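You operate a simulated robot arm through the tools that you are given. There is no shell and no other tool.

You are at the controls of a simulated two-armed robot. One attempt, no reset.

TASK
Put the grey coil from the shelf of the low grey cabinet on the top of the floor speaker. Take the blue coil from the shelf of the low grey cabinet and leave it on the top of the wooden bench. Lift the grey bin lid open. Any order will do.

It is judged by the outcome, as a careful person would: the job done as asked, and still so three seconds after it is handed in. It fails if anything else is knocked over, pushed out of place, dropped, spilled or broken. Lids that push on must go on centred and level and be pressed home; caps that screw on are set level and turned clockwise until they are tight.

THE ROBOT
Two 7-joint arms with two-finger grippers on one trunk, on a base that drives. Base frame: it is fixed to the floor where the robot stands at the start and does not move with it; the origin is under the middle of the robot, x ahead of it, y to its left, z up; the surface under the hand at the start is at about z = 0.58. Units: m, degrees, N and s.
The left shoulder is at the start at [0.024, 0.216, 0.956], the right one opposite. With the tool pointing down near the work surface each hand reaches from about 0.1 to 0.76 m from the robot's upright axis, wherever it stands, measured 20 degrees to its own side. Places, roughly: grey bin lid [0.5, 0.2, 0.4]; top of the floor speaker (29x20 cm) [3.02, -3.94, 0.34]; top of the wooden bench [2.5, -4.4, 0.8]. Payload 2.2 kg a hand.
The tool frame of a hand sits at the grasp point between the pads (the TCP): z along the fingers, y along the line on which they close. The tips reach 0.019 m beyond it. The gripper opens to 0.116 m. The gripper's body begins 0.07 m behind the TCP.
Orientation is that of the tool frame in the base frame, as a unit quaternion [w, x, y, z]. With the fingers straight down and closing along the base's y, the tool's x points along the base's -x, its y along +y and its z along -z.

THE INTERFACE
- The arms move only by the tool play_rows. It takes "left_commands", "right_commands" or both (then of equal length, played together; a hand with none holds still); each is a list of rows, each an object of numbers (a shift or turn left out is 0, a gripper value left out holds the last): "tx", "ty", "tz": the shift along the tool's x, y, z in m; "ax", "ay", "az": the turn, a rotation vector about the tool's x, y, z in degrees; "hand": the finger opening in m, from 0 to 0.116. In form: [{"tx": .., "ty": .., "tz": .., "ax": .., "ay": .., "az": .., "hand": ..}, ...]. A call has 1 to 20 rows; each row shifts and turns the commanded pose from where the row before left it, along the tool's axes as they then stand. A row lasts 0.2 s, in which the tool goes at most 0.05 m and 8.6 degrees; a call with a longer step from one row to the next is refused whole, and so is a gripper value outside its range. A pose out of reach is approached as far as the arm can. The call stops where the force on the tool passes 40 N (or 10 N more than at its start, if that is more) or the arm is blocked; 0.2 s more then pass. Each finger halts on what it meets, pressing with about 28 N; the grip force reading is that of the motor and also rises with nothing between the fingers. The clock runs only during rows and for 0.2 s after the last one: add rows that do not move to give the fingers time. It gives the time, the measured TCP pose, the force on the tool (base axes), the opening and the grip force at its end, in the units of the frame above (readings bear some noise), with the torque about the TCP (base axes, N m) and any sound that the robot's microphone picked up.
- Cameras (640 x 400 px; columns grow to the right, rows downward): "scene" is now at [0.1332, 0.001, 1.1296]; the picture's right is [0.03, -1.00, -0.00], its down [-0.66, -0.02, -0.76] and it looks along [0.75, 0.03, -0.66] (base axes); focal length 247 px, centre (320, 200). "left" rides on the left gripper at [0.069, 0.015, -0.096] in its tool frame; the picture's right is [-0.21, 0.98, 0.00], its down [-0.76, -0.17, -0.63] and it looks along [-0.62, -0.14, 0.77] (tool axes); focal length 251 px, centre (320, 200). "right" rides on the right gripper at [0.069, -0.015, -0.097] in its tool frame; the picture's right is [0.22, 0.98, 0.00], its down [-0.76, 0.17, -0.63] and it looks along [-0.62, 0.14, 0.77] (tool axes); focal length 251 px, centre (320, 200).
- get_image(camera): a new picture of that camera. The clock stands still meanwhile.
- lift_body(by): slides the trunk up (or, below 0, down) by that many m; the arms and the scene camera ride with it, the base frame stays. It gives what a move gives, with no picture.
- roll_base(legs): drives the robot by 1 to 6 legs, each [ahead, left, turn to the left] in m, m and degrees, along the robot's own axes; the way and the turn of a leg run together, so that a leg with both is an arc; at most 1.5 m and 180 degrees a leg. The arms and the cameras ride along, it lands a little off, and it stops where it bumps. It gives what a move gives.
- pan_tilt(pan, tilt): turns the head with the scene camera to pan (to the left, within 80 degrees either way) and tilt (down, from -29 to 69), counted from straight ahead of the robot. It gives what a move gives.
- probe_pixels(camera, pixels): for up to 12 pixels [column, row] of the newest picture of that camera ("zoom" is the newest enlarged one), the place [x, y, z] in the base frame of the surface seen there, good to about 0.003 m, but the place of the scene camera against the robot may be out by one fixed shift of up to 0.018 m in any direction. The clock stands still meanwhile.
- inspect(camera, box): a new picture of the part [left, top, right, bottom] of that camera's present view, enlarged. The clock stands still meanwhile.
- sign_off(): hands the job in; it is judged then, once.

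Unless the task says otherwise, let go and move clear before handing in.

The tools are called after "Emit:" by a JSON object that holds its "fn" and its "kwargs". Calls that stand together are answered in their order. play_rows: Moves the arms, as the interface text tells. Its arguments: {"type":"object","properties":{"left_commands":{"type":"array","items":{"type":"object","properties":{"tx":{"type":"number"},"ty":{"type":"number"},"tz":{"type":"number"},"ax":{"type":"number"},"ay":{"type":"number"},"az":{"type":"number"},"hand":{"type":"number"}}}},"right_commands":{"type":"array","items":{"type":"object","properties":{"tx":{"type":"number"},"ty":{"type":"number"},"tz":{"type":"number"},"ax":{"type":"number"},"ay":{"type":"number"},"az":{"type":"number"},"hand":{"type":"number"}}}}},"required":[]} The other tools are called the same way: lift_body (by) slides the trunk up or down; roll_base (legs) drives the base; pan_tilt (pan, tilt) turns the head that bears the scene camera; get_image (camera) takes a picture; probe_pixels (camera, pixels) gives the place of the surface under pixels of a picture; inspect (camera, box) takes an enlarged picture of a part of a camera's view; sign_off () hands the job in.

At the start:

```text
clock: 0.0
left_position: [0.4959, 0.2288, 0.9447]
left_tool_rot: [-0.001, 0.0, 1.0, -0.001]
left_force: [0.4, 0.2, 0.6]
left_torque: [-0.03, -0.02, -0.01]
left_width: 0.1159
left_grasp_force: 0.1
right_position: [0.514, -0.1811, 0.896]
right_tool_rot: [-0.001, 0.0, 1.0, -0.001]
right_force: [-0.2, 0.2, 0.2]
right_torque: [0.04, 0.02, 0.0]
right_width: 0.1161
right_grasp_force: 0.1
trunk travel left (down, up): [-0.1, 0.39]
robot x, y, heading: [0.0036, -0.0006, -0.1]
head pan, tilt: [1.9, 40.7]
```

scene: 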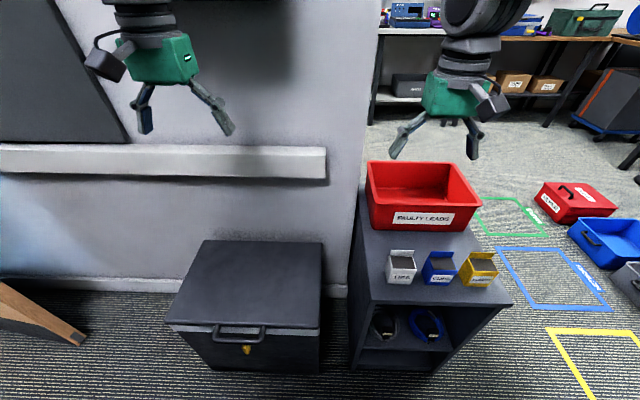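
right: 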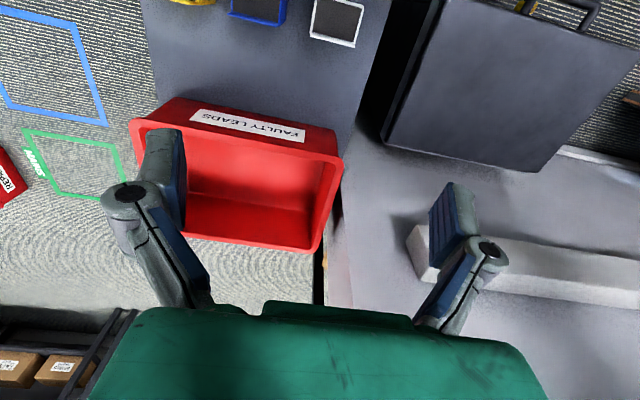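
left: 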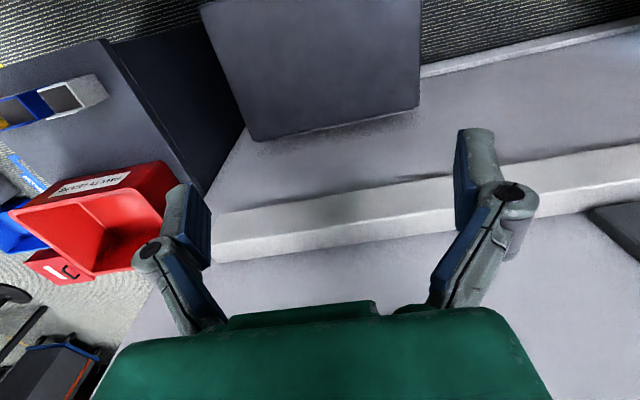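

The scene picture shows the dark grey bin with a handle near (240,330), and the low cabinet with a dark coil near (385,325) and a blue coil near (428,325) on its shelf. I'll zoom in and probe these.

Emit:
{"fn": "inspect", "kwargs": {"camera": "scene", "box": [340, 240, 520, 380]}}

Emit:
{"fn": "probe_pixels", "kwargs": {"camera": "scene", "pixels": [[204, 241], [321, 242], [168, 322], [319, 330], [237, 335], [214, 330], [262, 330], [247, 350], [240, 280], [100, 160], [250, 390], [240, 324]]}}

Emit:
{"fn": "probe_pixels", "kwargs": {"camera": "scene", "pixels": [[385, 325], [428, 325], [358, 298], [512, 303], [360, 345], [450, 348], [405, 345], [350, 370], [435, 372], [400, 280], [440, 280], [478, 282]]}}

```text
2.86 times, centred on (430, 310) of scene
```

zoom: 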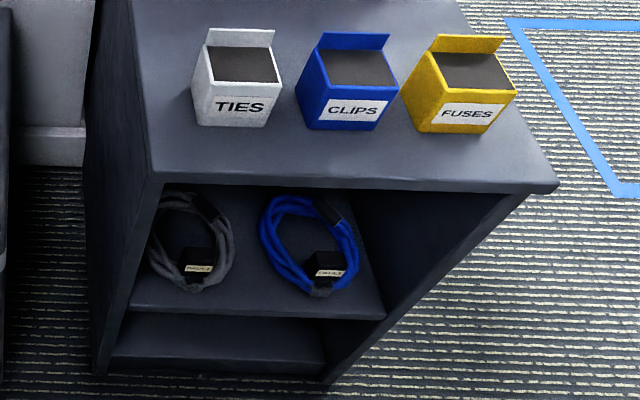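

```text
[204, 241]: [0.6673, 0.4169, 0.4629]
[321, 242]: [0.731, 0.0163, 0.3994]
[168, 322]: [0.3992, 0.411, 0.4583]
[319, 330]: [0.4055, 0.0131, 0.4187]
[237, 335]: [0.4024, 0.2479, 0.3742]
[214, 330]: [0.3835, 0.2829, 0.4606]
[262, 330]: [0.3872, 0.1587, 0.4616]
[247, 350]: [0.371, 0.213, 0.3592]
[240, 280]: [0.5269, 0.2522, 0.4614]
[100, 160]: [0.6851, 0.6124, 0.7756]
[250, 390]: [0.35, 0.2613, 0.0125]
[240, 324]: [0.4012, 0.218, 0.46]
```

```text
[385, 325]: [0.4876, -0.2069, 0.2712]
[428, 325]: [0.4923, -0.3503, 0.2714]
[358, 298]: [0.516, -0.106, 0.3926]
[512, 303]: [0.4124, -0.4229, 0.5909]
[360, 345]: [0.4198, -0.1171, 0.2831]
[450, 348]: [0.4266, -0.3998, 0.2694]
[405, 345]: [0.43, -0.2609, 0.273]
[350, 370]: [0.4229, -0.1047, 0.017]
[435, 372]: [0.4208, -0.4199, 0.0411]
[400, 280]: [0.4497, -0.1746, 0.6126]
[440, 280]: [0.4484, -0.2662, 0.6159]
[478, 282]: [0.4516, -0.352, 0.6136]
```

The bin lid top is at z≈0.46 with a bar handle at its front edge, and a yellow piece under it near (247,350). Next I'll zoom in on the bin front and on the coils.

Emit:
{"fn": "inspect", "kwargs": {"camera": "scene", "box": [160, 230, 340, 380]}}

Emit:
{"fn": "inspect", "kwargs": {"camera": "scene", "box": [375, 285, 455, 350]}}

Emit:
{"fn": "pan_tilt", "kwargs": {"pan": -50, "tilt": 15}}

Emit:
{"fn": "get_image", "kwargs": {"camera": "scene"}}

```text
2.67 times, centred on (250, 305) of scene
```

zoom: 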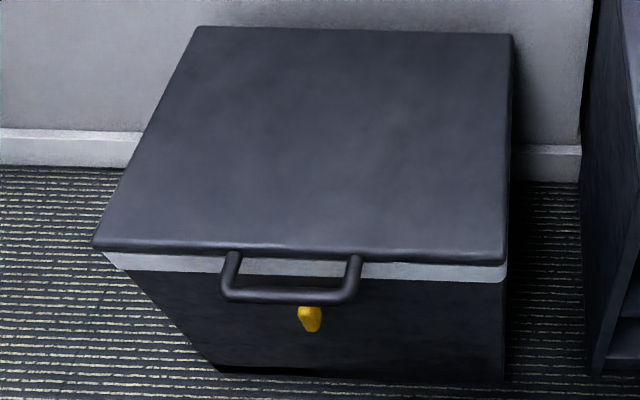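

```text
6.15 times, centred on (415, 318) of scene
```

zoom: 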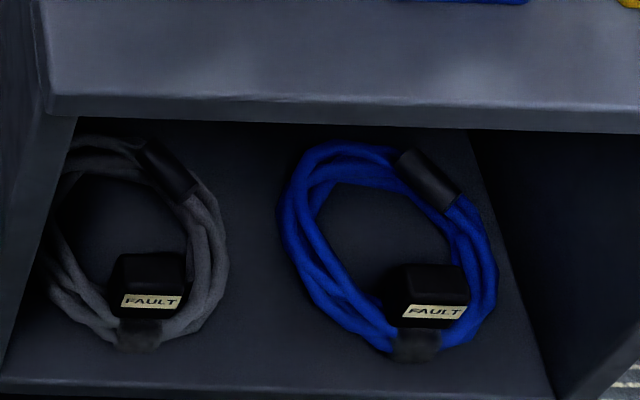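

```text
clock: 1.2
left_position: [0.4927, 0.2289, 0.9453]
left_tool_rot: [0.001, -0.001, 1.0, 0.0]
left_force: [-0.1, 0.4, 0.1]
left_torque: [0.03, 0.0, 0.01]
left_width: 0.1161
left_grasp_force: 0.2
right_position: [0.5135, -0.1828, 0.8986]
right_tool_rot: [0.0, 0.001, 1.0, 0.0]
right_force: [0.4, 0.6, -0.1]
right_torque: [-0.01, 0.02, 0.03]
right_width: 0.1158
right_grasp_force: 0.1
trunk travel left (down, up): [-0.1, 0.39]
robot x, y, heading: [-0.0027, 0.0011, 0.1]
head pan, tilt: [-50.0, 15.0]
```

```text
taken
```

scene: 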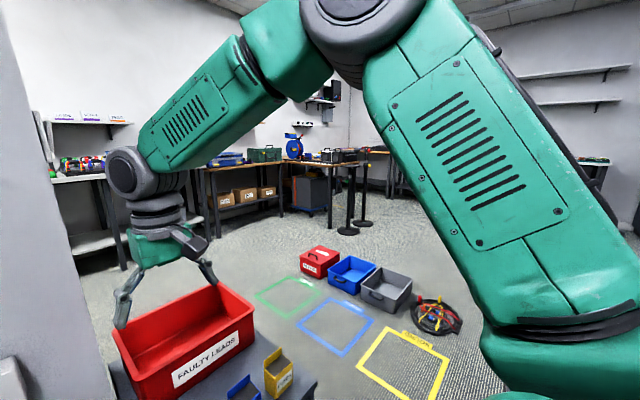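

The room to the right has benches and bins on the floor, and the right arm blocks part of the view. I'll look to both sides before driving back a little.

Emit:
{"fn": "pan_tilt", "kwargs": {"pan": -80, "tilt": 25}}

Emit:
{"fn": "get_image", "kwargs": {"camera": "scene"}}

Emit:
{"fn": "pan_tilt", "kwargs": {"pan": 80, "tilt": 25}}

Emit:
{"fn": "get_image", "kwargs": {"camera": "scene"}}

```text
clock: 2.1
left_position: [0.4931, 0.2283, 0.9449]
left_tool_rot: [0.001, 0.0, 1.0, 0.001]
left_force: [-0.3, 0.1, 0.6]
left_torque: [0.0, 0.0, 0.0]
left_width: 0.116
left_grasp_force: 0.0
right_position: [0.5127, -0.1826, 0.8973]
right_tool_rot: [0.001, 0.0, 1.0, 0.0]
right_force: [0.6, 0.2, 0.0]
right_torque: [0.01, 0.01, 0.03]
right_width: 0.1163
right_grasp_force: 0.0
trunk travel left (down, up): [-0.1, 0.39]
robot x, y, heading: [-0.0002, -0.0023, 0.2]
head pan, tilt: [-80.0, 25.0]
```

```text
taken
```

scene: 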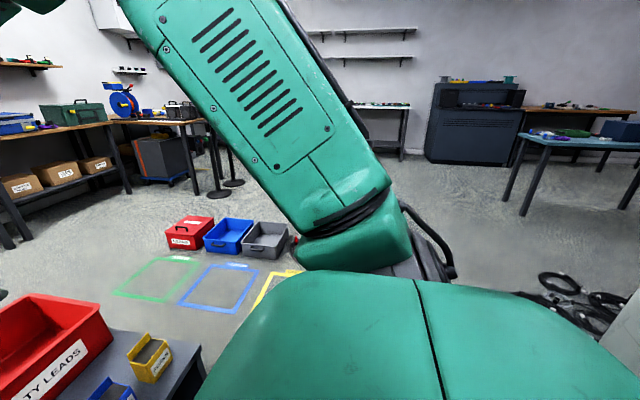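

```text
clock: 4.6
left_position: [0.4924, 0.2288, 0.9459]
left_tool_rot: [0.001, 0.0, 1.0, 0.0]
left_force: [-0.1, 0.9, 0.3]
left_torque: [0.02, -0.01, -0.03]
left_width: 0.1161
left_grasp_force: 0.1
right_position: [0.5124, -0.1821, 0.8979]
right_tool_rot: [0.001, 0.0, 1.0, 0.001]
right_force: [0.5, 0.1, 0.0]
right_torque: [0.01, 0.02, 0.01]
right_width: 0.1159
right_grasp_force: 0.0
trunk travel left (down, up): [-0.1, 0.39]
robot x, y, heading: [-0.0014, -0.0016, 0.2]
head pan, tilt: [80.0, 25.0]
```

```text
taken
```

scene: 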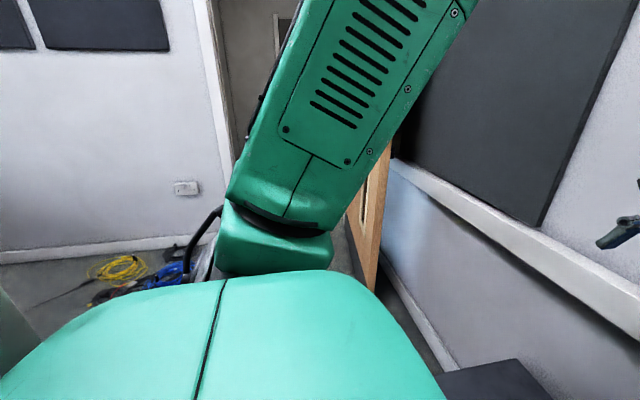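

To the left there's a wooden panel and cables; to the right are cables and a grey thing at (620,340). I'll probe those to judge the driving room, then face front again.

Emit:
{"fn": "probe_pixels", "kwargs": {"camera": "scene", "pixels": [[370, 220], [120, 268], [180, 272], [10, 330], [60, 210]]}}

Emit:
{"fn": "pan_tilt", "kwargs": {"pan": -80, "tilt": 15}}

Emit:
{"fn": "get_image", "kwargs": {"camera": "scene"}}

Emit:
{"fn": "probe_pixels", "kwargs": {"camera": "scene", "pixels": [[625, 370], [560, 325], [500, 320], [600, 340], [580, 200], [520, 260], [150, 210], [350, 230], [187, 280], [265, 280]]}}

```text
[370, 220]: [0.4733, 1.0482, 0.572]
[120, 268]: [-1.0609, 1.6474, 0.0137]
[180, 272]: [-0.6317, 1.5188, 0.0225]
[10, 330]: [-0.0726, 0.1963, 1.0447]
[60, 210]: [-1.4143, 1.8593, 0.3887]
```

```text
clock: 7.1
left_position: [0.4932, 0.2302, 0.9452]
left_tool_rot: [0.0, 0.0, 1.0, 0.0]
left_force: [0.4, -0.8, -0.4]
left_torque: [-0.01, -0.02, 0.0]
left_width: 0.116
left_grasp_force: 0.1
right_position: [0.5116, -0.1814, 0.8976]
right_tool_rot: [0.0, 0.0, 1.0, 0.0]
right_force: [0.5, 0.3, -1.4]
right_torque: [-0.03, -0.01, -0.01]
right_width: 0.1161
right_grasp_force: 0.1
trunk travel left (down, up): [-0.1, 0.39]
robot x, y, heading: [-0.0005, 0.0017, 0.1]
head pan, tilt: [-80.0, 15.0]
```

```text
taken
```

scene: 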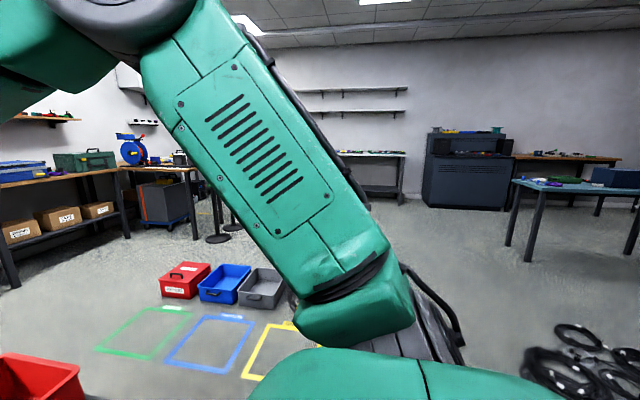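

```text
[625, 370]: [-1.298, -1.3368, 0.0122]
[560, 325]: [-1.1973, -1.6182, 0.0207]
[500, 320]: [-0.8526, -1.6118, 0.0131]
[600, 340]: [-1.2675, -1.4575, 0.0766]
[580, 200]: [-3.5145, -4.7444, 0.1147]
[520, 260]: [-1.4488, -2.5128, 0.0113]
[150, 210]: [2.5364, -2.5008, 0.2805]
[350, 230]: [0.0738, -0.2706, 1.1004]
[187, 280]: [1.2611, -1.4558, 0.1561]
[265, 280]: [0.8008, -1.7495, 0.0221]
```

There is clear floor behind (nearest clutter about 1.2 m off). I'll back up 0.15 m and look at the bin handle and shelf again.

Emit:
{"fn": "roll_base", "kwargs": {"legs": [[-0.15, 0, 0]]}}

Emit:
{"fn": "pan_tilt", "kwargs": {"pan": 8, "tilt": 48}}

Emit:
{"fn": "get_image", "kwargs": {"camera": "scene"}}

Emit:
{"fn": "get_image", "kwargs": {"camera": "left"}}

```text
clock: 8.3
left_position: [0.3711, 0.2294, 0.9507]
left_tool_rot: [0.006, 0.0, 1.0, -0.001]
left_force: [0.1, -0.2, 0.4]
left_torque: [-0.03, -0.1, 0.03]
left_width: 0.1158
left_grasp_force: 0.0
right_position: [0.3895, -0.1797, 0.9038]
right_tool_rot: [0.007, 0.0, 1.0, -0.002]
right_force: [-0.9, 0.0, 1.3]
right_torque: [-0.04, -0.06, -0.01]
right_width: 0.1158
right_grasp_force: 0.1
trunk travel left (down, up): [-0.1, 0.39]
robot x, y, heading: [-0.1131, 0.0, -0.3]
head pan, tilt: [-80.0, 15.0]
stopped in leg 1: the robot was blocked; the commanded pose is now the measured one
```

```text
clock: 9.9
left_position: [0.3766, 0.2294, 0.9482]
left_tool_rot: [0.004, -0.001, 1.0, 0.0]
left_force: [0.8, 0.4, -0.7]
left_torque: [-0.01, 0.02, 0.0]
left_width: 0.1158
left_grasp_force: 0.1
right_position: [0.3939, -0.1817, 0.9002]
right_tool_rot: [0.002, 0.0, 1.0, 0.001]
right_force: [0.1, 0.3, 0.4]
right_torque: [-0.01, -0.02, -0.01]
right_width: 0.116
right_grasp_force: 0.0
trunk travel left (down, up): [-0.1, 0.39]
robot x, y, heading: [-0.112, 0.0031, 0.1]
head pan, tilt: [8.0, 48.0]
```

```text
taken
```

scene: 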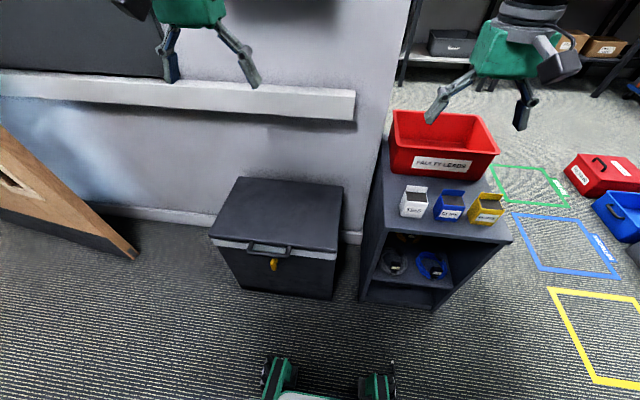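

```text
taken
```

left: 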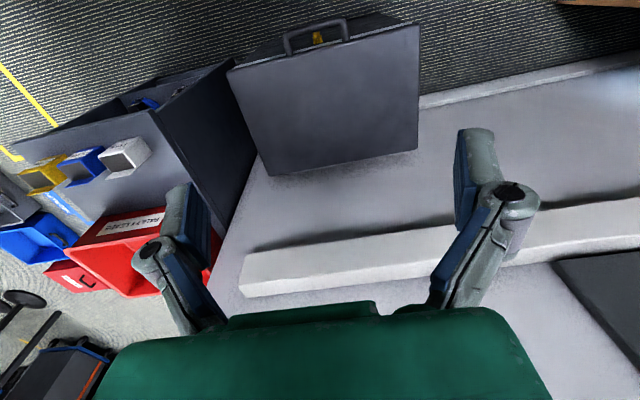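

The base was blocked after about 0.11 m by something unseen behind, so I won't go further back. I'll ease forward 2 cm and inspect the handle with both cameras.

Emit:
{"fn": "roll_base", "kwargs": {"legs": [[0.02, 0, 0]]}}

Emit:
{"fn": "inspect", "kwargs": {"camera": "left", "box": [260, 0, 380, 75]}}

Emit:
{"fn": "probe_pixels", "kwargs": {"camera": "zoom", "pixels": [[140, 250], [290, 120], [440, 80], [130, 200], [160, 290], [470, 210], [450, 150], [310, 200], [300, 160], [400, 300], [300, 230]]}}

Emit:
{"fn": "inspect", "kwargs": {"camera": "scene", "box": [205, 170, 355, 300]}}

```text
clock: 10.7
left_position: [0.3984, 0.229, 0.947]
left_tool_rot: [0.002, 0.001, 1.0, -0.001]
left_force: [0.2, -0.1, -0.5]
left_torque: [0.04, 0.02, 0.01]
left_width: 0.1157
left_grasp_force: 0.0
right_position: [0.415, -0.182, 0.9003]
right_tool_rot: [0.003, 0.0, 1.0, -0.001]
right_force: [0.5, 0.6, -1.0]
right_torque: [0.01, 0.02, 0.02]
right_width: 0.1162
right_grasp_force: 0.0
trunk travel left (down, up): [-0.1, 0.39]
robot x, y, heading: [-0.0913, 0.0015, -0.0]
head pan, tilt: [8.0, 48.0]
```

```text
5.33 times, centred on (320, 38) of left
```

zoom: 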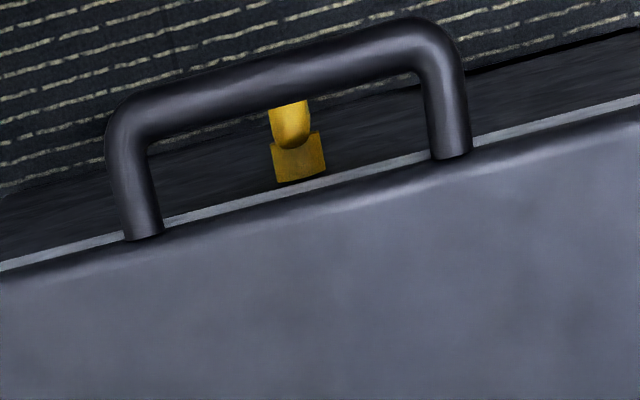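

```text
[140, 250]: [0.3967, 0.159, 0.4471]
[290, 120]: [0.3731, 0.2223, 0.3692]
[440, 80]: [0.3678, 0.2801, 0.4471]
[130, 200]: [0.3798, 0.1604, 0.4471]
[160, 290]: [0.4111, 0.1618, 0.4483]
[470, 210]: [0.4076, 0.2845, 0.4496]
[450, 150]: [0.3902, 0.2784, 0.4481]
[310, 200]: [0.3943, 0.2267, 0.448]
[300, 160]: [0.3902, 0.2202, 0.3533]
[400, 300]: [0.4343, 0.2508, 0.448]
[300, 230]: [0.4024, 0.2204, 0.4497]
```

```text
3.08 times, centred on (280, 235) of scene
```

zoom: 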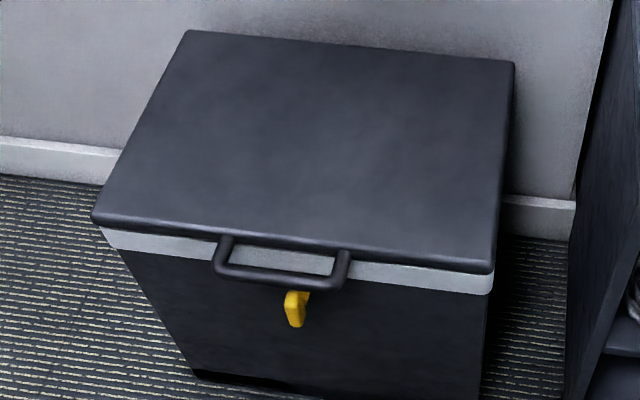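

The handle bar sits at about x 0.367, z 0.44, y 0.16–0.28 per the wrist camera, and the yellow piece below may be a catch. I'll probe the lid's back edge and the rail above it, then tilt the left hand 45° forward to see the bin front.

Emit:
{"fn": "get_image", "kwargs": {"camera": "left"}}

Emit:
{"fn": "probe_pixels", "kwargs": {"camera": "left", "pixels": [[270, 172], [400, 150], [330, 160], [260, 185], [340, 225], [330, 200], [340, 270], [340, 240], [330, 290], [350, 100], [410, 60], [245, 80]]}}

Emit:
{"fn": "play_rows", "kwargs": {"left_commands": [{"ay": -8}, {"ay": -8}, {"ay": -8}, {"ay": -8}, {"ay": -8}, {"ay": -5}]}}

```text
taken
```

left: 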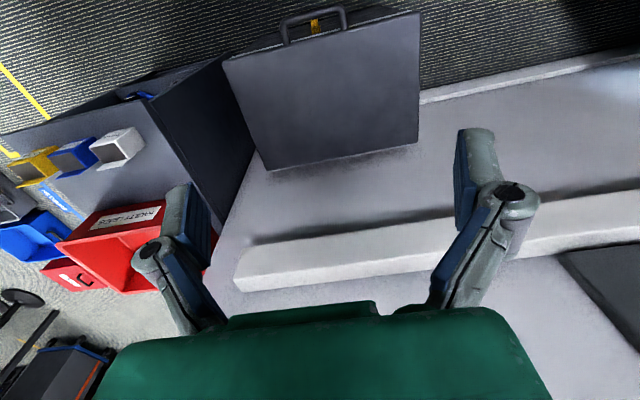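

```text
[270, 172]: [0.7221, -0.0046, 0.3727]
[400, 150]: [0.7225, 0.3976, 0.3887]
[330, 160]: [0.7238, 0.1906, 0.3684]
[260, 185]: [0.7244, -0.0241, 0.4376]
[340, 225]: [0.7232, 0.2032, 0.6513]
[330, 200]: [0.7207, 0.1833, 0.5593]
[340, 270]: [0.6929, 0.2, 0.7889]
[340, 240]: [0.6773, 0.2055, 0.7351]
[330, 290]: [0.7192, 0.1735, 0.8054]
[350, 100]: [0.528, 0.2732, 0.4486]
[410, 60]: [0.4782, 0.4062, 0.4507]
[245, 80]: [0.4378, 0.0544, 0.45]
```

```text
clock: 12.1
left_position: [0.3927, 0.2265, 0.9494]
left_tool_rot: [0.387, 0.001, 0.922, -0.001]
left_force: [-1.1, -0.3, -0.5]
left_torque: [0.01, 0.0, -0.01]
left_width: 0.1158
left_grasp_force: 0.1
right_position: [0.4133, -0.1849, 0.9002]
right_tool_rot: [0.005, 0.001, 1.0, 0.001]
right_force: [0.5, 0.4, -0.6]
right_torque: [-0.01, 0.03, -0.01]
right_width: 0.1163
right_grasp_force: 0.2
trunk travel left (down, up): [-0.1, 0.39]
robot x, y, heading: [-0.0921, 0.0026, -0.2]
head pan, tilt: [8.0, 48.0]
```

The lid's back edge is near x 0.667, the wall at 0.72 and the rail at x 0.677, z 0.73–0.79, so the lid can reach about vertical. I'll lower the left hand in front of the bin to view the catch and handle.

Emit:
{"fn": "play_rows", "kwargs": {"left_commands": [{"tx": 0.0394, "tz": 0.0249, "hand": 0.05}, {"tx": 0.0394, "tz": 0.0249}, {"tx": 0.0394, "tz": 0.0249}, {"tx": 0.0394, "tz": 0.0249}, {"tx": 0.0394, "tz": 0.0249}, {"tx": 0.0394, "tz": 0.0249}, {"tx": 0.0394, "tz": 0.0249}, {"tx": 0.0394, "tz": 0.0249}, {"tx": 0.0394, "tz": 0.0249}, {"tx": 0.0394, "tz": 0.0249}, {"tx": 0.0394, "tz": 0.0249}, {}]}}

Emit:
{"fn": "get_image", "kwargs": {"camera": "left"}}

Emit:
{"fn": "get_image", "kwargs": {"camera": "scene"}}

```text
clock: 14.7
left_position: [0.2864, 0.181, 0.4755]
left_tool_rot: [0.386, -0.001, 0.923, 0.004]
left_force: [0.6, -1.0, -0.4]
left_torque: [-0.02, 0.01, -0.01]
left_width: 0.0499
left_grasp_force: 0.1
left hand out of reach, approached as far as the arm can: row 7, 8, 9, 10, 11
right_position: [0.4133, -0.1808, 0.9008]
right_tool_rot: [0.005, -0.001, 1.0, 0.0]
right_force: [-0.3, -0.3, -0.2]
right_torque: [0.02, 0.01, 0.02]
right_width: 0.116
right_grasp_force: 0.1
trunk travel left (down, up): [-0.1, 0.39]
robot x, y, heading: [-0.0921, -0.0018, -0.0]
head pan, tilt: [8.0, 48.0]
```

```text
taken
```

left: 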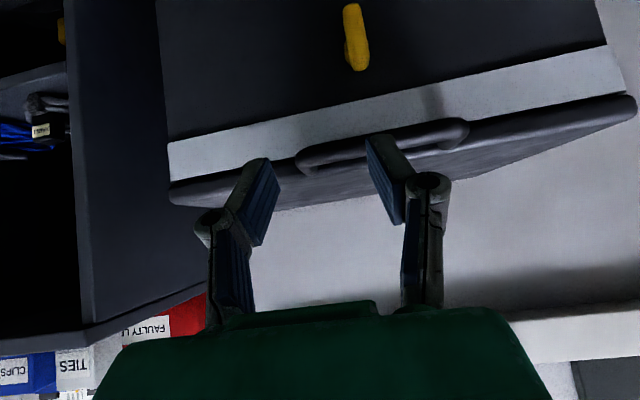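

```text
taken
```

scene: 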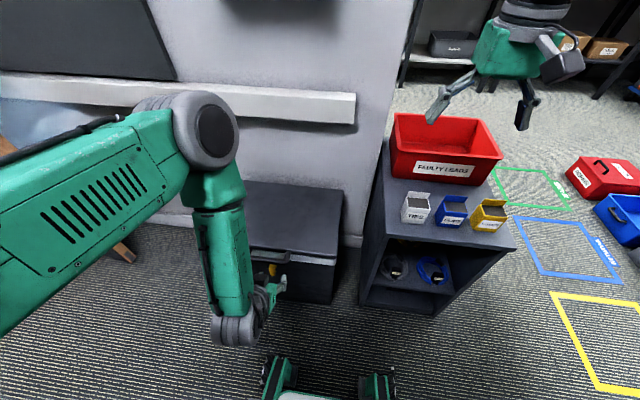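

The fingers now close along y, so I'll have to roll the hand 90° to straddle the bar, and the yellow tab at (355,35) needs a closer look. Zooming in on it and probing.

Emit:
{"fn": "inspect", "kwargs": {"camera": "left", "box": [280, 0, 440, 100]}}

Emit:
{"fn": "probe_pixels", "kwargs": {"camera": "zoom", "pixels": [[285, 40], [300, 140], [310, 250], [310, 275], [220, 100], [420, 150], [300, 370], [280, 200], [345, 200]]}}

Emit:
{"fn": "lift_body", "kwargs": {"by": -0.1}}

Emit:
{"fn": "get_image", "kwargs": {"camera": "left"}}

```text
4.00 times, centred on (360, 50) of left
```

zoom: 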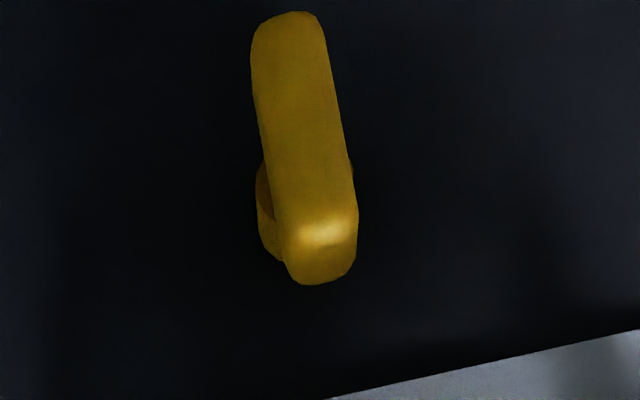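

```text
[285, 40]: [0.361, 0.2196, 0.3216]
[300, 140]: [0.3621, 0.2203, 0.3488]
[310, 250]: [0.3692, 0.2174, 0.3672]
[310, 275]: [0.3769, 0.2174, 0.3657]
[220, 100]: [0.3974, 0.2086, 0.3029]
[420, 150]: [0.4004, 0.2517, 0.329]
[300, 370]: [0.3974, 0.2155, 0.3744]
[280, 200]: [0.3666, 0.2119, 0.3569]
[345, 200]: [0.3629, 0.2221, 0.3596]
```

```text
clock: 16.1
left_position: [0.2851, 0.1801, 0.3762]
left_tool_rot: [0.386, -0.001, 0.922, 0.005]
left_force: [-0.9, -0.3, -0.5]
left_torque: [0.02, 0.02, 0.01]
left_width: 0.0499
left_grasp_force: 0.1
right_position: [0.4122, -0.1829, 0.8007]
right_tool_rot: [0.004, 0.0, 1.0, 0.0]
right_force: [-0.8, 0.5, 0.2]
right_torque: [-0.02, 0.01, 0.01]
right_width: 0.116
right_grasp_force: 0.0
trunk travel left (down, up): [0.0, 0.49]
robot x, y, heading: [-0.0931, 0.001, -0.0]
head pan, tilt: [8.0, 48.0]
```

```text
taken
```

left: 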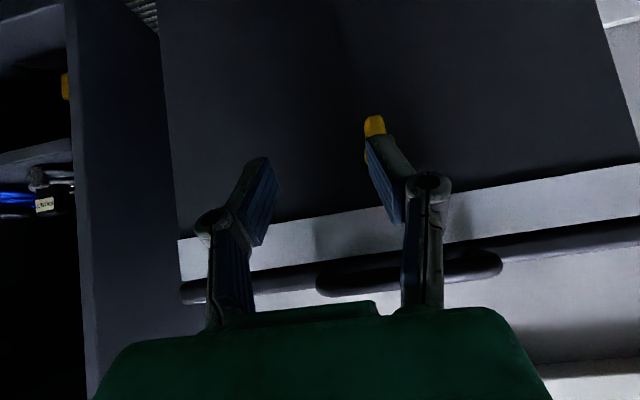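

The yellow piece is a turn lever standing about 35 mm off the bin front at y 0.22, z 0.32–0.37; it may or may not matter, so I'll try the lid gently first. Rolling the hand 90° so that the fingers straddle the bar.

Emit:
{"fn": "play_rows", "kwargs": {"left_commands": [{"az": 8.2}, {"az": 8.2}, {"az": 8.2}, {"az": 8.2}, {"az": 8.2}, {"az": 8.2}, {"az": 8.2}, {"az": 8.2}, {"az": 8.2}, {"az": 8.2}, {"az": 8}, {}]}}

Emit:
{"fn": "get_image", "kwargs": {"camera": "left"}}

Emit:
{"fn": "get_image", "kwargs": {"camera": "scene"}}

```text
clock: 18.6
left_position: [0.285, 0.1797, 0.3741]
left_tool_rot: [0.27, 0.653, 0.652, 0.276]
left_force: [0.4, 0.6, 0.2]
left_torque: [0.0, -0.02, 0.01]
left_width: 0.0502
left_grasp_force: 0.1
right_position: [0.412, -0.1823, 0.8006]
right_tool_rot: [0.005, 0.0, 1.0, 0.0]
right_force: [-0.5, -0.3, -0.4]
right_torque: [0.0, 0.0, -0.01]
right_width: 0.1163
right_grasp_force: 0.0
trunk travel left (down, up): [0.0, 0.49]
robot x, y, heading: [-0.095, 0.0001, -0.0]
head pan, tilt: [8.0, 48.0]
```

```text
taken
```

left: 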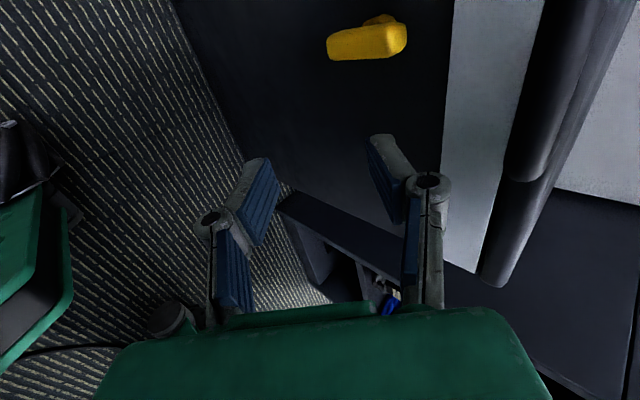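

```text
taken
```

scene: 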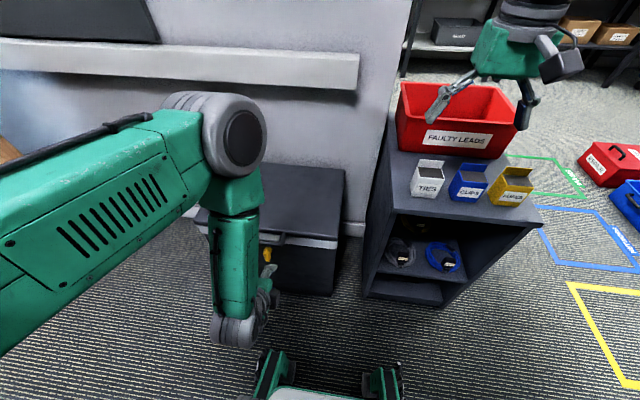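

The fingers now straddle along the (x,z) diagonal, and the left image shows the lever at (365,40) and the bar at right. I'll pull back, then rise to the pre-approach line for the bar.

Emit:
{"fn": "play_rows", "kwargs": {"left_commands": [{"tz": -0.03, "tx": 0.01}, {"tz": -0.029, "tx": 0.01}, {"ty": 0.034, "tx": 0.01}, {"ty": 0.034, "tx": 0.01}, {"ty": 0.0335}, {}]}}

Emit:
{"fn": "get_image", "kwargs": {"camera": "left"}}

```text
clock: 20.1
left_position: [0.2897, 0.2137, 0.4718]
left_tool_rot: [0.269, 0.65, 0.654, 0.278]
left_force: [-0.1, 0.1, -0.1]
left_torque: [0.02, 0.02, 0.01]
left_width: 0.05
left_grasp_force: 0.1
left hand out of reach, approached as far as the arm can: row 4, 5
right_position: [0.4126, -0.181, 0.8008]
right_tool_rot: [0.004, 0.0, 1.0, 0.0]
right_force: [-0.3, -0.7, -0.4]
right_torque: [-0.01, -0.01, 0.0]
right_width: 0.1161
right_grasp_force: 0.0
trunk travel left (down, up): [0.0, 0.49]
robot x, y, heading: [-0.0905, -0.0008, -0.2]
head pan, tilt: [8.0, 48.0]
```

```text
taken
```

left: 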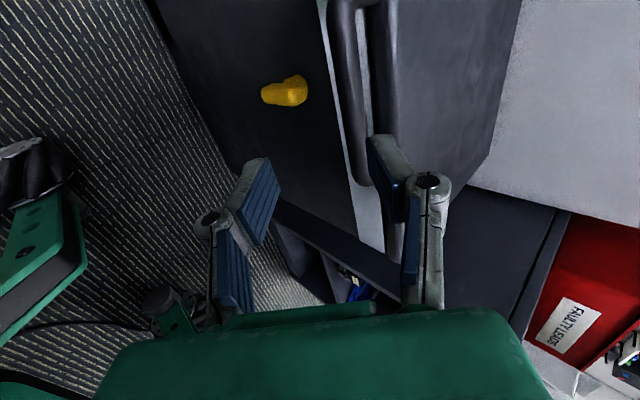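

The left arm is too folded to get to the pre-approach pose at this trunk height. I'll raise the trunk 0.25 m, then reach down to it.

Emit:
{"fn": "lift_body", "kwargs": {"by": 0.25}}

Emit:
{"fn": "play_rows", "kwargs": {"left_commands": [{"tx": 0.002, "ty": -0.0286, "tz": 0.0286}, {"tx": 0.002, "ty": -0.0286, "tz": 0.0286}, {"tx": 0.002, "ty": -0.0286, "tz": 0.0286}, {"ty": -0.0286, "tz": 0.0286}, {"ty": -0.0286, "tz": 0.0286}, {}]}}

```text
clock: 22.6
left_position: [0.2908, 0.2123, 0.7221]
left_tool_rot: [0.268, 0.65, 0.654, 0.279]
left_force: [-0.4, -0.7, 0.0]
left_torque: [0.01, 0.03, 0.02]
left_width: 0.0499
left_grasp_force: 0.1
right_position: [0.4134, -0.1841, 1.0508]
right_tool_rot: [0.004, 0.0, 1.0, 0.0]
right_force: [-1.0, 0.2, -0.6]
right_torque: [0.01, -0.02, 0.02]
right_width: 0.1159
right_grasp_force: 0.1
trunk travel left (down, up): [-0.25, 0.24]
robot x, y, heading: [-0.0887, -0.0007, -0.1]
head pan, tilt: [8.0, 48.0]
```

```text
clock: 24.0
left_position: [0.2911, 0.2209, 0.5175]
left_tool_rot: [0.267, 0.651, 0.654, 0.279]
left_force: [-0.6, 0.8, 0.4]
left_torque: [-0.02, -0.03, 0.0]
left_width: 0.05
left_grasp_force: 0.0
right_position: [0.4127, -0.1831, 1.0506]
right_tool_rot: [0.005, 0.001, 1.0, 0.0]
right_force: [-0.5, -0.3, 0.4]
right_torque: [-0.01, 0.0, 0.01]
right_width: 0.116
right_grasp_force: 0.1
trunk travel left (down, up): [-0.25, 0.24]
robot x, y, heading: [-0.0902, -0.0011, -0.0]
head pan, tilt: [8.0, 48.0]
```

Reach is fine now. I'll look with the left camera to localise the bar relative to the fingers before advancing about 0.1 m.

Emit:
{"fn": "get_image", "kwargs": {"camera": "left"}}

Emit:
{"fn": "get_image", "kwargs": {"camera": "scene"}}

```text
taken
```

left: 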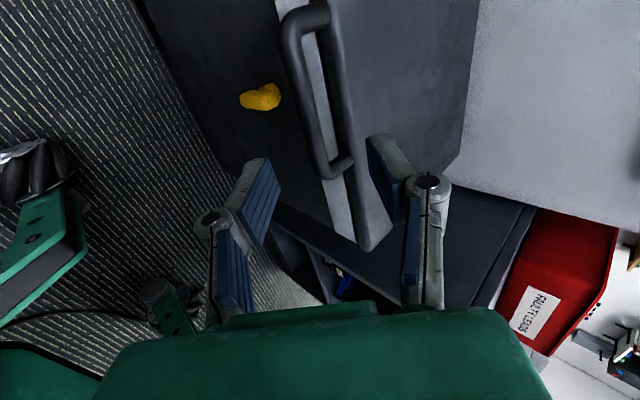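

```text
taken
```

scene: 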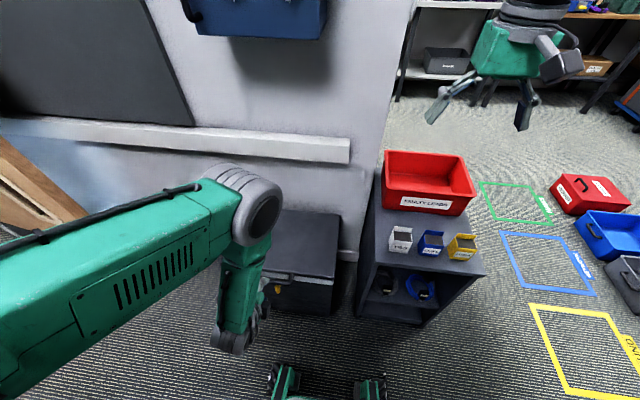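

Emit:
{"fn": "probe_pixels", "kwargs": {"camera": "left", "pixels": [[292, 60], [305, 100], [312, 140], [300, 80], [340, 150], [320, 15], [330, 60], [350, 160], [345, 200]]}}

```text
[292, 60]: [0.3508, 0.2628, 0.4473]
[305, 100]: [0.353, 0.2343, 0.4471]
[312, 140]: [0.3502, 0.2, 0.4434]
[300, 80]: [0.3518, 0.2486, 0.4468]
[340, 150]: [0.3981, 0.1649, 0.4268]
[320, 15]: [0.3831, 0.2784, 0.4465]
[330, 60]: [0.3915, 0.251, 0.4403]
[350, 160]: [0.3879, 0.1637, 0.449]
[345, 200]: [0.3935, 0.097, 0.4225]
```

The bar centre is about (0.357, 0.22, 0.44) from the wrist camera. I'll narrow the fingers to 34 mm, line up, and advance so the bar lies between them.

Emit:
{"fn": "play_rows", "kwargs": {"left_commands": [{"ty": -0.008, "hand": 0.036}, {"tz": 0.04}, {"tz": 0.03}, {"tz": 0.025}, {}, {}]}}

Emit:
{"fn": "get_image", "kwargs": {"camera": "left"}}

Emit:
{"fn": "inspect", "kwargs": {"camera": "scene", "box": [200, 230, 360, 360]}}

```text
clock: 25.4
left_position: [0.3574, 0.2225, 0.4469]
left_tool_rot: [0.267, 0.651, 0.654, 0.28]
left_force: [0.0, -0.4, 0.8]
left_torque: [0.0, 0.03, 0.0]
left_width: 0.036
left_grasp_force: 0.0
right_position: [0.4135, -0.183, 1.0504]
right_tool_rot: [0.003, 0.0, 1.0, 0.0]
right_force: [-0.3, -0.3, -0.2]
right_torque: [0.01, 0.0, 0.02]
right_width: 0.1161
right_grasp_force: 0.1
trunk travel left (down, up): [-0.25, 0.24]
robot x, y, heading: [-0.094, 0.0025, -0.2]
head pan, tilt: [8.0, 48.0]
```

```text
taken
```

left: 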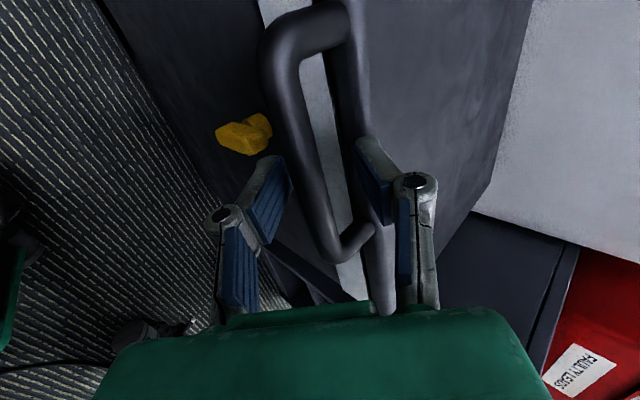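

```text
3.08 times, centred on (280, 295) of scene
```

zoom: 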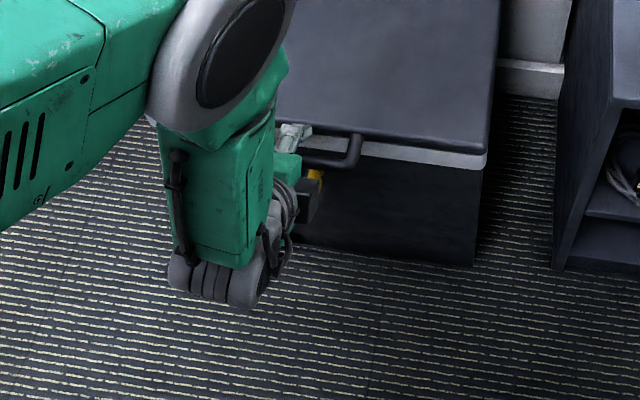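

The bar passes between the pads in the left picture ((300,150) between fingers). I'll close loosely to 22 mm and lift a little, watching the force.

Emit:
{"fn": "play_rows", "kwargs": {"left_commands": [{"hand": 0.022}, {}, {"ty": 0.007, "tz": -0.007}, {"ty": 0.007, "tz": -0.007}, {"ty": 0.007, "tz": -0.007}, {}]}}

Emit:
{"fn": "get_image", "kwargs": {"camera": "left"}}

```text
clock: 26.8
left_position: [0.3558, 0.2223, 0.4765]
left_tool_rot: [0.268, 0.651, 0.653, 0.278]
left_force: [-1.7, -1.3, -1.5]
left_torque: [-0.03, 0.02, 0.01]
left_width: 0.0234
left_grasp_force: 1.5
right_position: [0.4126, -0.1841, 1.0505]
right_tool_rot: [0.004, 0.0, 1.0, 0.0]
right_force: [0.1, -0.5, 0.3]
right_torque: [0.01, 0.0, 0.02]
right_width: 0.1157
right_grasp_force: 0.0
trunk travel left (down, up): [-0.25, 0.24]
robot x, y, heading: [-0.0918, -0.0032, -0.4]
head pan, tilt: [8.0, 48.0]
```

```text
taken
```

left: 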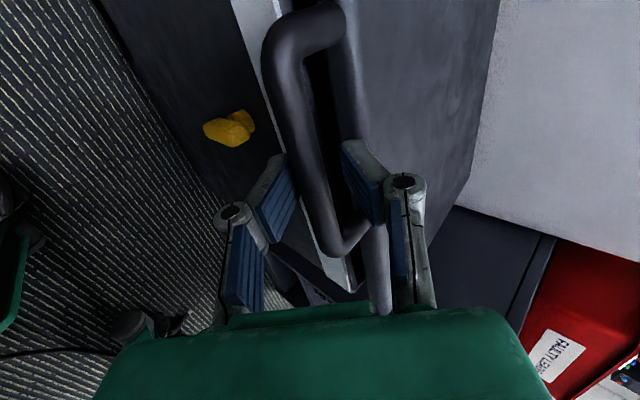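

The lid is rising freely (dark gap visible under it), so the lever isn't locking it. I'll follow the arc about the back hinge to about 45° with the bar held loosely.

Emit:
{"fn": "play_rows", "kwargs": {"left_commands": [{"hand": 0.026, "ty": 0.0334, "tz": -0.0264}, {"ty": 0.0371, "tz": -0.0212}, {"ty": 0.0401, "tz": -0.0156}, {"ty": 0.0421, "tz": -0.0098}, {"ty": 0.0429, "tz": -0.0037}, {}]}}

Emit:
{"fn": "get_image", "kwargs": {"camera": "left"}}

Emit:
{"fn": "get_image", "kwargs": {"camera": "scene"}}

```text
clock: 28.2
left_position: [0.3624, 0.2194, 0.5301]
left_tool_rot: [0.267, 0.649, 0.654, 0.282]
left_force: [-2.0, -1.0, -0.8]
left_torque: [-0.05, 0.05, 0.03]
left_width: 0.0274
left_grasp_force: 0.5
left hand out of reach, approached as far as the arm can: row 2, 3, 4, 5
right_position: [0.4129, -0.1837, 1.0521]
right_tool_rot: [0.004, 0.0, 1.0, 0.0]
right_force: [0.5, 0.6, -0.3]
right_torque: [0.02, -0.01, 0.02]
right_width: 0.1161
right_grasp_force: 0.1
trunk travel left (down, up): [-0.25, 0.24]
robot x, y, heading: [-0.0964, -0.001, -0.1]
head pan, tilt: [8.0, 48.0]
```

```text
taken
```

left: 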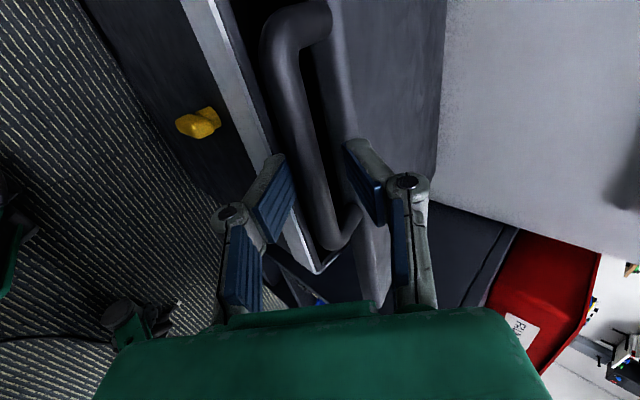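

```text
taken
```

scene: 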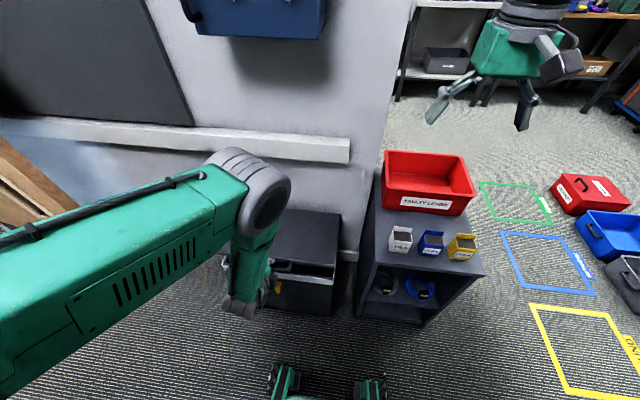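

The lid follows to about 15° but the arm runs out of its range at this 45° tilt. I'll turn the hand to point more downward about the bar, which the arm seems to prefer.

Emit:
{"fn": "play_rows", "kwargs": {"left_commands": [{"ax": 8}, {"ax": 8}, {"ax": 8}, {}]}}

```text
clock: 29.2
left_position: [0.3538, 0.2322, 0.5299]
left_tool_rot: [0.176, 0.669, 0.685, 0.227]
left_force: [0.2, -0.4, 0.1]
left_torque: [0.0, 0.03, 0.01]
left_width: 0.0258
left_grasp_force: 0.0
left hand out of reach, approached as far as the arm can: row 1, 2
right_position: [0.413, -0.1837, 1.0504]
right_tool_rot: [0.003, 0.001, 1.0, -0.001]
right_force: [-0.2, 0.3, 0.5]
right_torque: [0.01, 0.01, 0.04]
right_width: 0.1159
right_grasp_force: 0.1
trunk travel left (down, up): [-0.25, 0.24]
robot x, y, heading: [-0.0935, -0.0009, 0.1]
head pan, tilt: [8.0, 48.0]
```

It accepts the turn and now is about 33° from vertical. I'll turn a little more and then continue the arc.

Emit:
{"fn": "play_rows", "kwargs": {"left_commands": [{"ax": 8}, {"ax": 8}, {}]}}

Emit:
{"fn": "get_image", "kwargs": {"camera": "left"}}

```text
clock: 30.0
left_position: [0.3553, 0.2317, 0.53]
left_tool_rot: [0.083, 0.687, 0.71, 0.129]
left_force: [0.9, 0.0, 0.4]
left_torque: [-0.02, 0.0, 0.02]
left_width: 0.026
left_grasp_force: 0.1
right_position: [0.4133, -0.1822, 1.0522]
right_tool_rot: [0.005, 0.001, 1.0, 0.0]
right_force: [0.2, 0.3, 0.2]
right_torque: [0.05, 0.01, 0.0]
right_width: 0.1158
right_grasp_force: 0.0
trunk travel left (down, up): [-0.25, 0.24]
robot x, y, heading: [-0.0953, 0.0005, -0.1]
head pan, tilt: [8.0, 48.0]
```

```text
taken
```

left: 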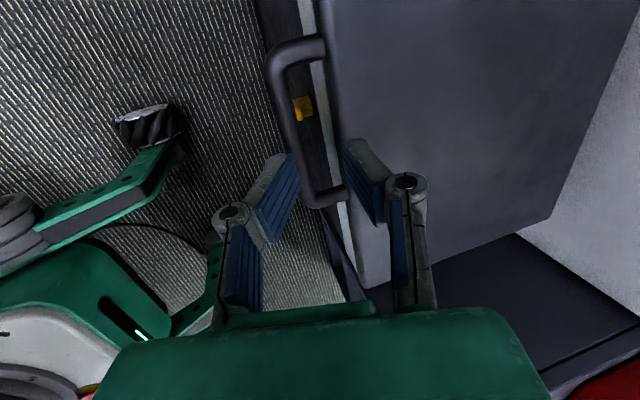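

The bar now appears well beyond the fingers at (290,120): the lid slipped off and settled closed. I'll re-plan with the hand pointing nearly down and a firm grip on the bar, from a base position 9 cm nearer.

Emit:
{"fn": "play_rows", "kwargs": {"left_commands": [{"tz": -0.04, "hand": 0.05}, {"tz": -0.03}, {}]}}

Emit:
{"fn": "roll_base", "kwargs": {"legs": [[0.09, 0, 0]]}}

Emit:
{"fn": "lift_body", "kwargs": {"by": -0.1}}

Emit:
{"fn": "get_image", "kwargs": {"camera": "left"}}

Emit:
{"fn": "get_image", "kwargs": {"camera": "scene"}}

```text
clock: 30.8
left_position: [0.3312, 0.2284, 0.5968]
left_tool_rot: [0.083, 0.687, 0.71, 0.129]
left_force: [0.0, 0.1, -0.3]
left_torque: [-0.01, 0.0, 0.02]
left_width: 0.0498
left_grasp_force: 0.1
right_position: [0.4128, -0.1824, 1.051]
right_tool_rot: [0.004, -0.001, 1.0, 0.001]
right_force: [0.5, 0.0, 0.3]
right_torque: [0.0, 0.02, 0.02]
right_width: 0.116
right_grasp_force: 0.0
trunk travel left (down, up): [-0.25, 0.24]
robot x, y, heading: [-0.0918, -0.0005, -0.1]
head pan, tilt: [8.0, 48.0]
```

```text
clock: 31.9
left_position: [0.4213, 0.2264, 0.5944]
left_tool_rot: [0.082, 0.687, 0.71, 0.13]
left_force: [0.5, -0.3, 0.0]
left_torque: [-0.04, 0.01, 0.01]
left_width: 0.0499
left_grasp_force: 0.1
right_position: [0.5017, -0.1828, 1.0498]
right_tool_rot: [0.003, 0.0, 1.0, 0.0]
right_force: [-0.5, -0.2, -0.2]
right_torque: [-0.03, 0.04, -0.02]
right_width: 0.1158
right_grasp_force: 0.1
trunk travel left (down, up): [-0.25, 0.24]
robot x, y, heading: [-0.0041, -0.0024, 0.1]
head pan, tilt: [8.0, 48.0]
```

```text
clock: 33.2
left_position: [0.4183, 0.2275, 0.498]
left_tool_rot: [0.084, 0.686, 0.71, 0.131]
left_force: [-0.3, -0.4, 0.3]
left_torque: [-0.01, 0.02, 0.0]
left_width: 0.0499
left_grasp_force: 0.1
right_position: [0.4977, -0.183, 0.9539]
right_tool_rot: [0.005, 0.0, 1.0, 0.0]
right_force: [-0.1, 0.3, 0.3]
right_torque: [0.06, 0.0, 0.01]
right_width: 0.1162
right_grasp_force: 0.0
trunk travel left (down, up): [-0.15, 0.34]
robot x, y, heading: [-0.0045, 0.0021, 0.0]
head pan, tilt: [8.0, 48.0]
```

```text
taken
```

left: 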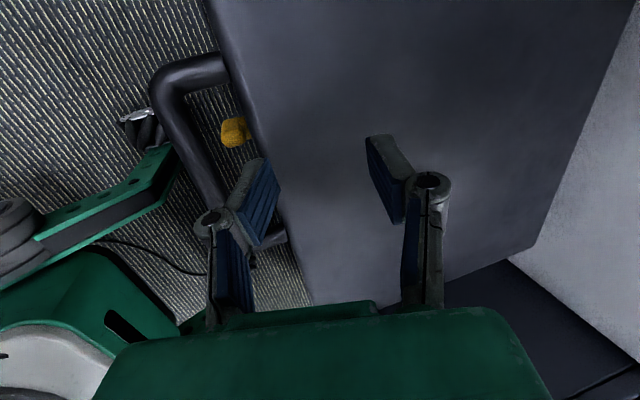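

```text
taken
```

scene: 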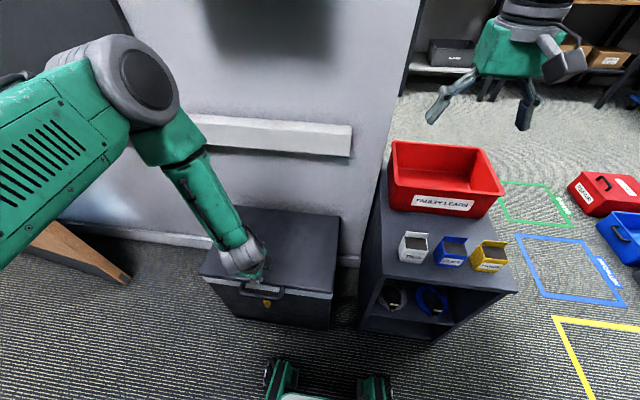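

The lid is closed with the hand above it. I'll probe the bar and lid edges precisely from this view.

Emit:
{"fn": "probe_pixels", "kwargs": {"camera": "left", "pixels": [[172, 110], [182, 140], [195, 175], [200, 75], [280, 170], [262, 120], [530, 240], [480, 262], [560, 200], [620, 60], [305, 300], [235, 130]]}}

```text
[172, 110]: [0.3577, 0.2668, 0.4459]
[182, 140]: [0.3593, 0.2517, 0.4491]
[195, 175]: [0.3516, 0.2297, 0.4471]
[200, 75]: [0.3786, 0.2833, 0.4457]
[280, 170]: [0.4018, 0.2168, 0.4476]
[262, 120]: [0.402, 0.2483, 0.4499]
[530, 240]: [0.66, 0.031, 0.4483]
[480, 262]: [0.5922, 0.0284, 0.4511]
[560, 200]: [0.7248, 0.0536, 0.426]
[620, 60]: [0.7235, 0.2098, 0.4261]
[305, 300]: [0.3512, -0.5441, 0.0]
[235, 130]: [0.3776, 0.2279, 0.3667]
```

Bar centre is about (0.358, 0.22, 0.437) with a 28 mm gap to the lid edge. I'll move the hand above it, straighten it, and look before descending.

Emit:
{"fn": "play_rows", "kwargs": {"left_commands": [{"ay": -3.5, "tz": -0.01}, {"ty": -0.04, "tz": -0.005, "tx": -0.004}, {"ty": -0.036, "tz": -0.004, "tx": -0.003}, {"hand": 0.036}, {}]}}

Emit:
{"fn": "get_image", "kwargs": {"camera": "left"}}

```text
clock: 34.5
left_position: [0.338, 0.2176, 0.4894]
left_tool_rot: [0.107, 0.691, 0.707, 0.109]
left_force: [-0.3, -0.1, 0.0]
left_torque: [0.01, 0.02, 0.03]
left_width: 0.0357
left_grasp_force: 0.1
right_position: [0.4986, -0.1819, 0.9509]
right_tool_rot: [0.005, 0.001, 1.0, 0.0]
right_force: [-0.1, -0.1, -0.7]
right_torque: [0.0, -0.03, -0.02]
right_width: 0.1162
right_grasp_force: 0.0
trunk travel left (down, up): [-0.15, 0.34]
robot x, y, heading: [-0.0044, -0.0035, -0.2]
head pan, tilt: [8.0, 48.0]
```

```text
taken
```

left: 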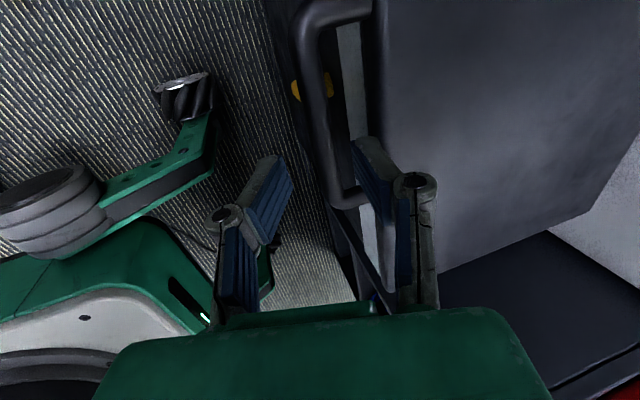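

Aligned within a few millimetres; advancing 5 cm onto the bar and gripping it firmly.

Emit:
{"fn": "play_rows", "kwargs": {"left_commands": [{"ty": 0.003, "tz": 0.02}, {"tz": 0.02}, {"tz": 0.014}, {}, {"hand": 0.0}, {}, {}]}}

Emit:
{"fn": "get_image", "kwargs": {"camera": "left"}}

```text
clock: 36.0
left_position: [0.3583, 0.2173, 0.4409]
left_tool_rot: [0.104, 0.691, 0.707, 0.108]
left_force: [-3.7, -0.2, -2.7]
left_torque: [-0.02, 0.07, -0.65]
left_width: 0.0085
left_grasp_force: 36.3
right_position: [0.4965, -0.1816, 0.9533]
right_tool_rot: [0.004, 0.001, 1.0, 0.0]
right_force: [-0.1, 0.7, 0.9]
right_torque: [-0.01, -0.02, -0.03]
right_width: 0.1158
right_grasp_force: 0.1
trunk travel left (down, up): [-0.15, 0.34]
robot x, y, heading: [-0.007, 0.0012, -0.0]
head pan, tilt: [8.0, 48.0]
```

```text
taken
```

left: 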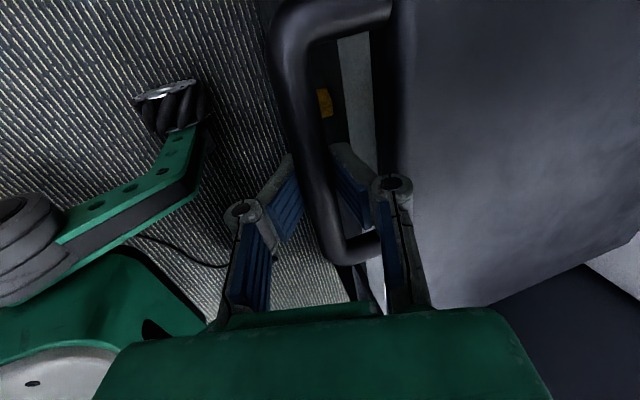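

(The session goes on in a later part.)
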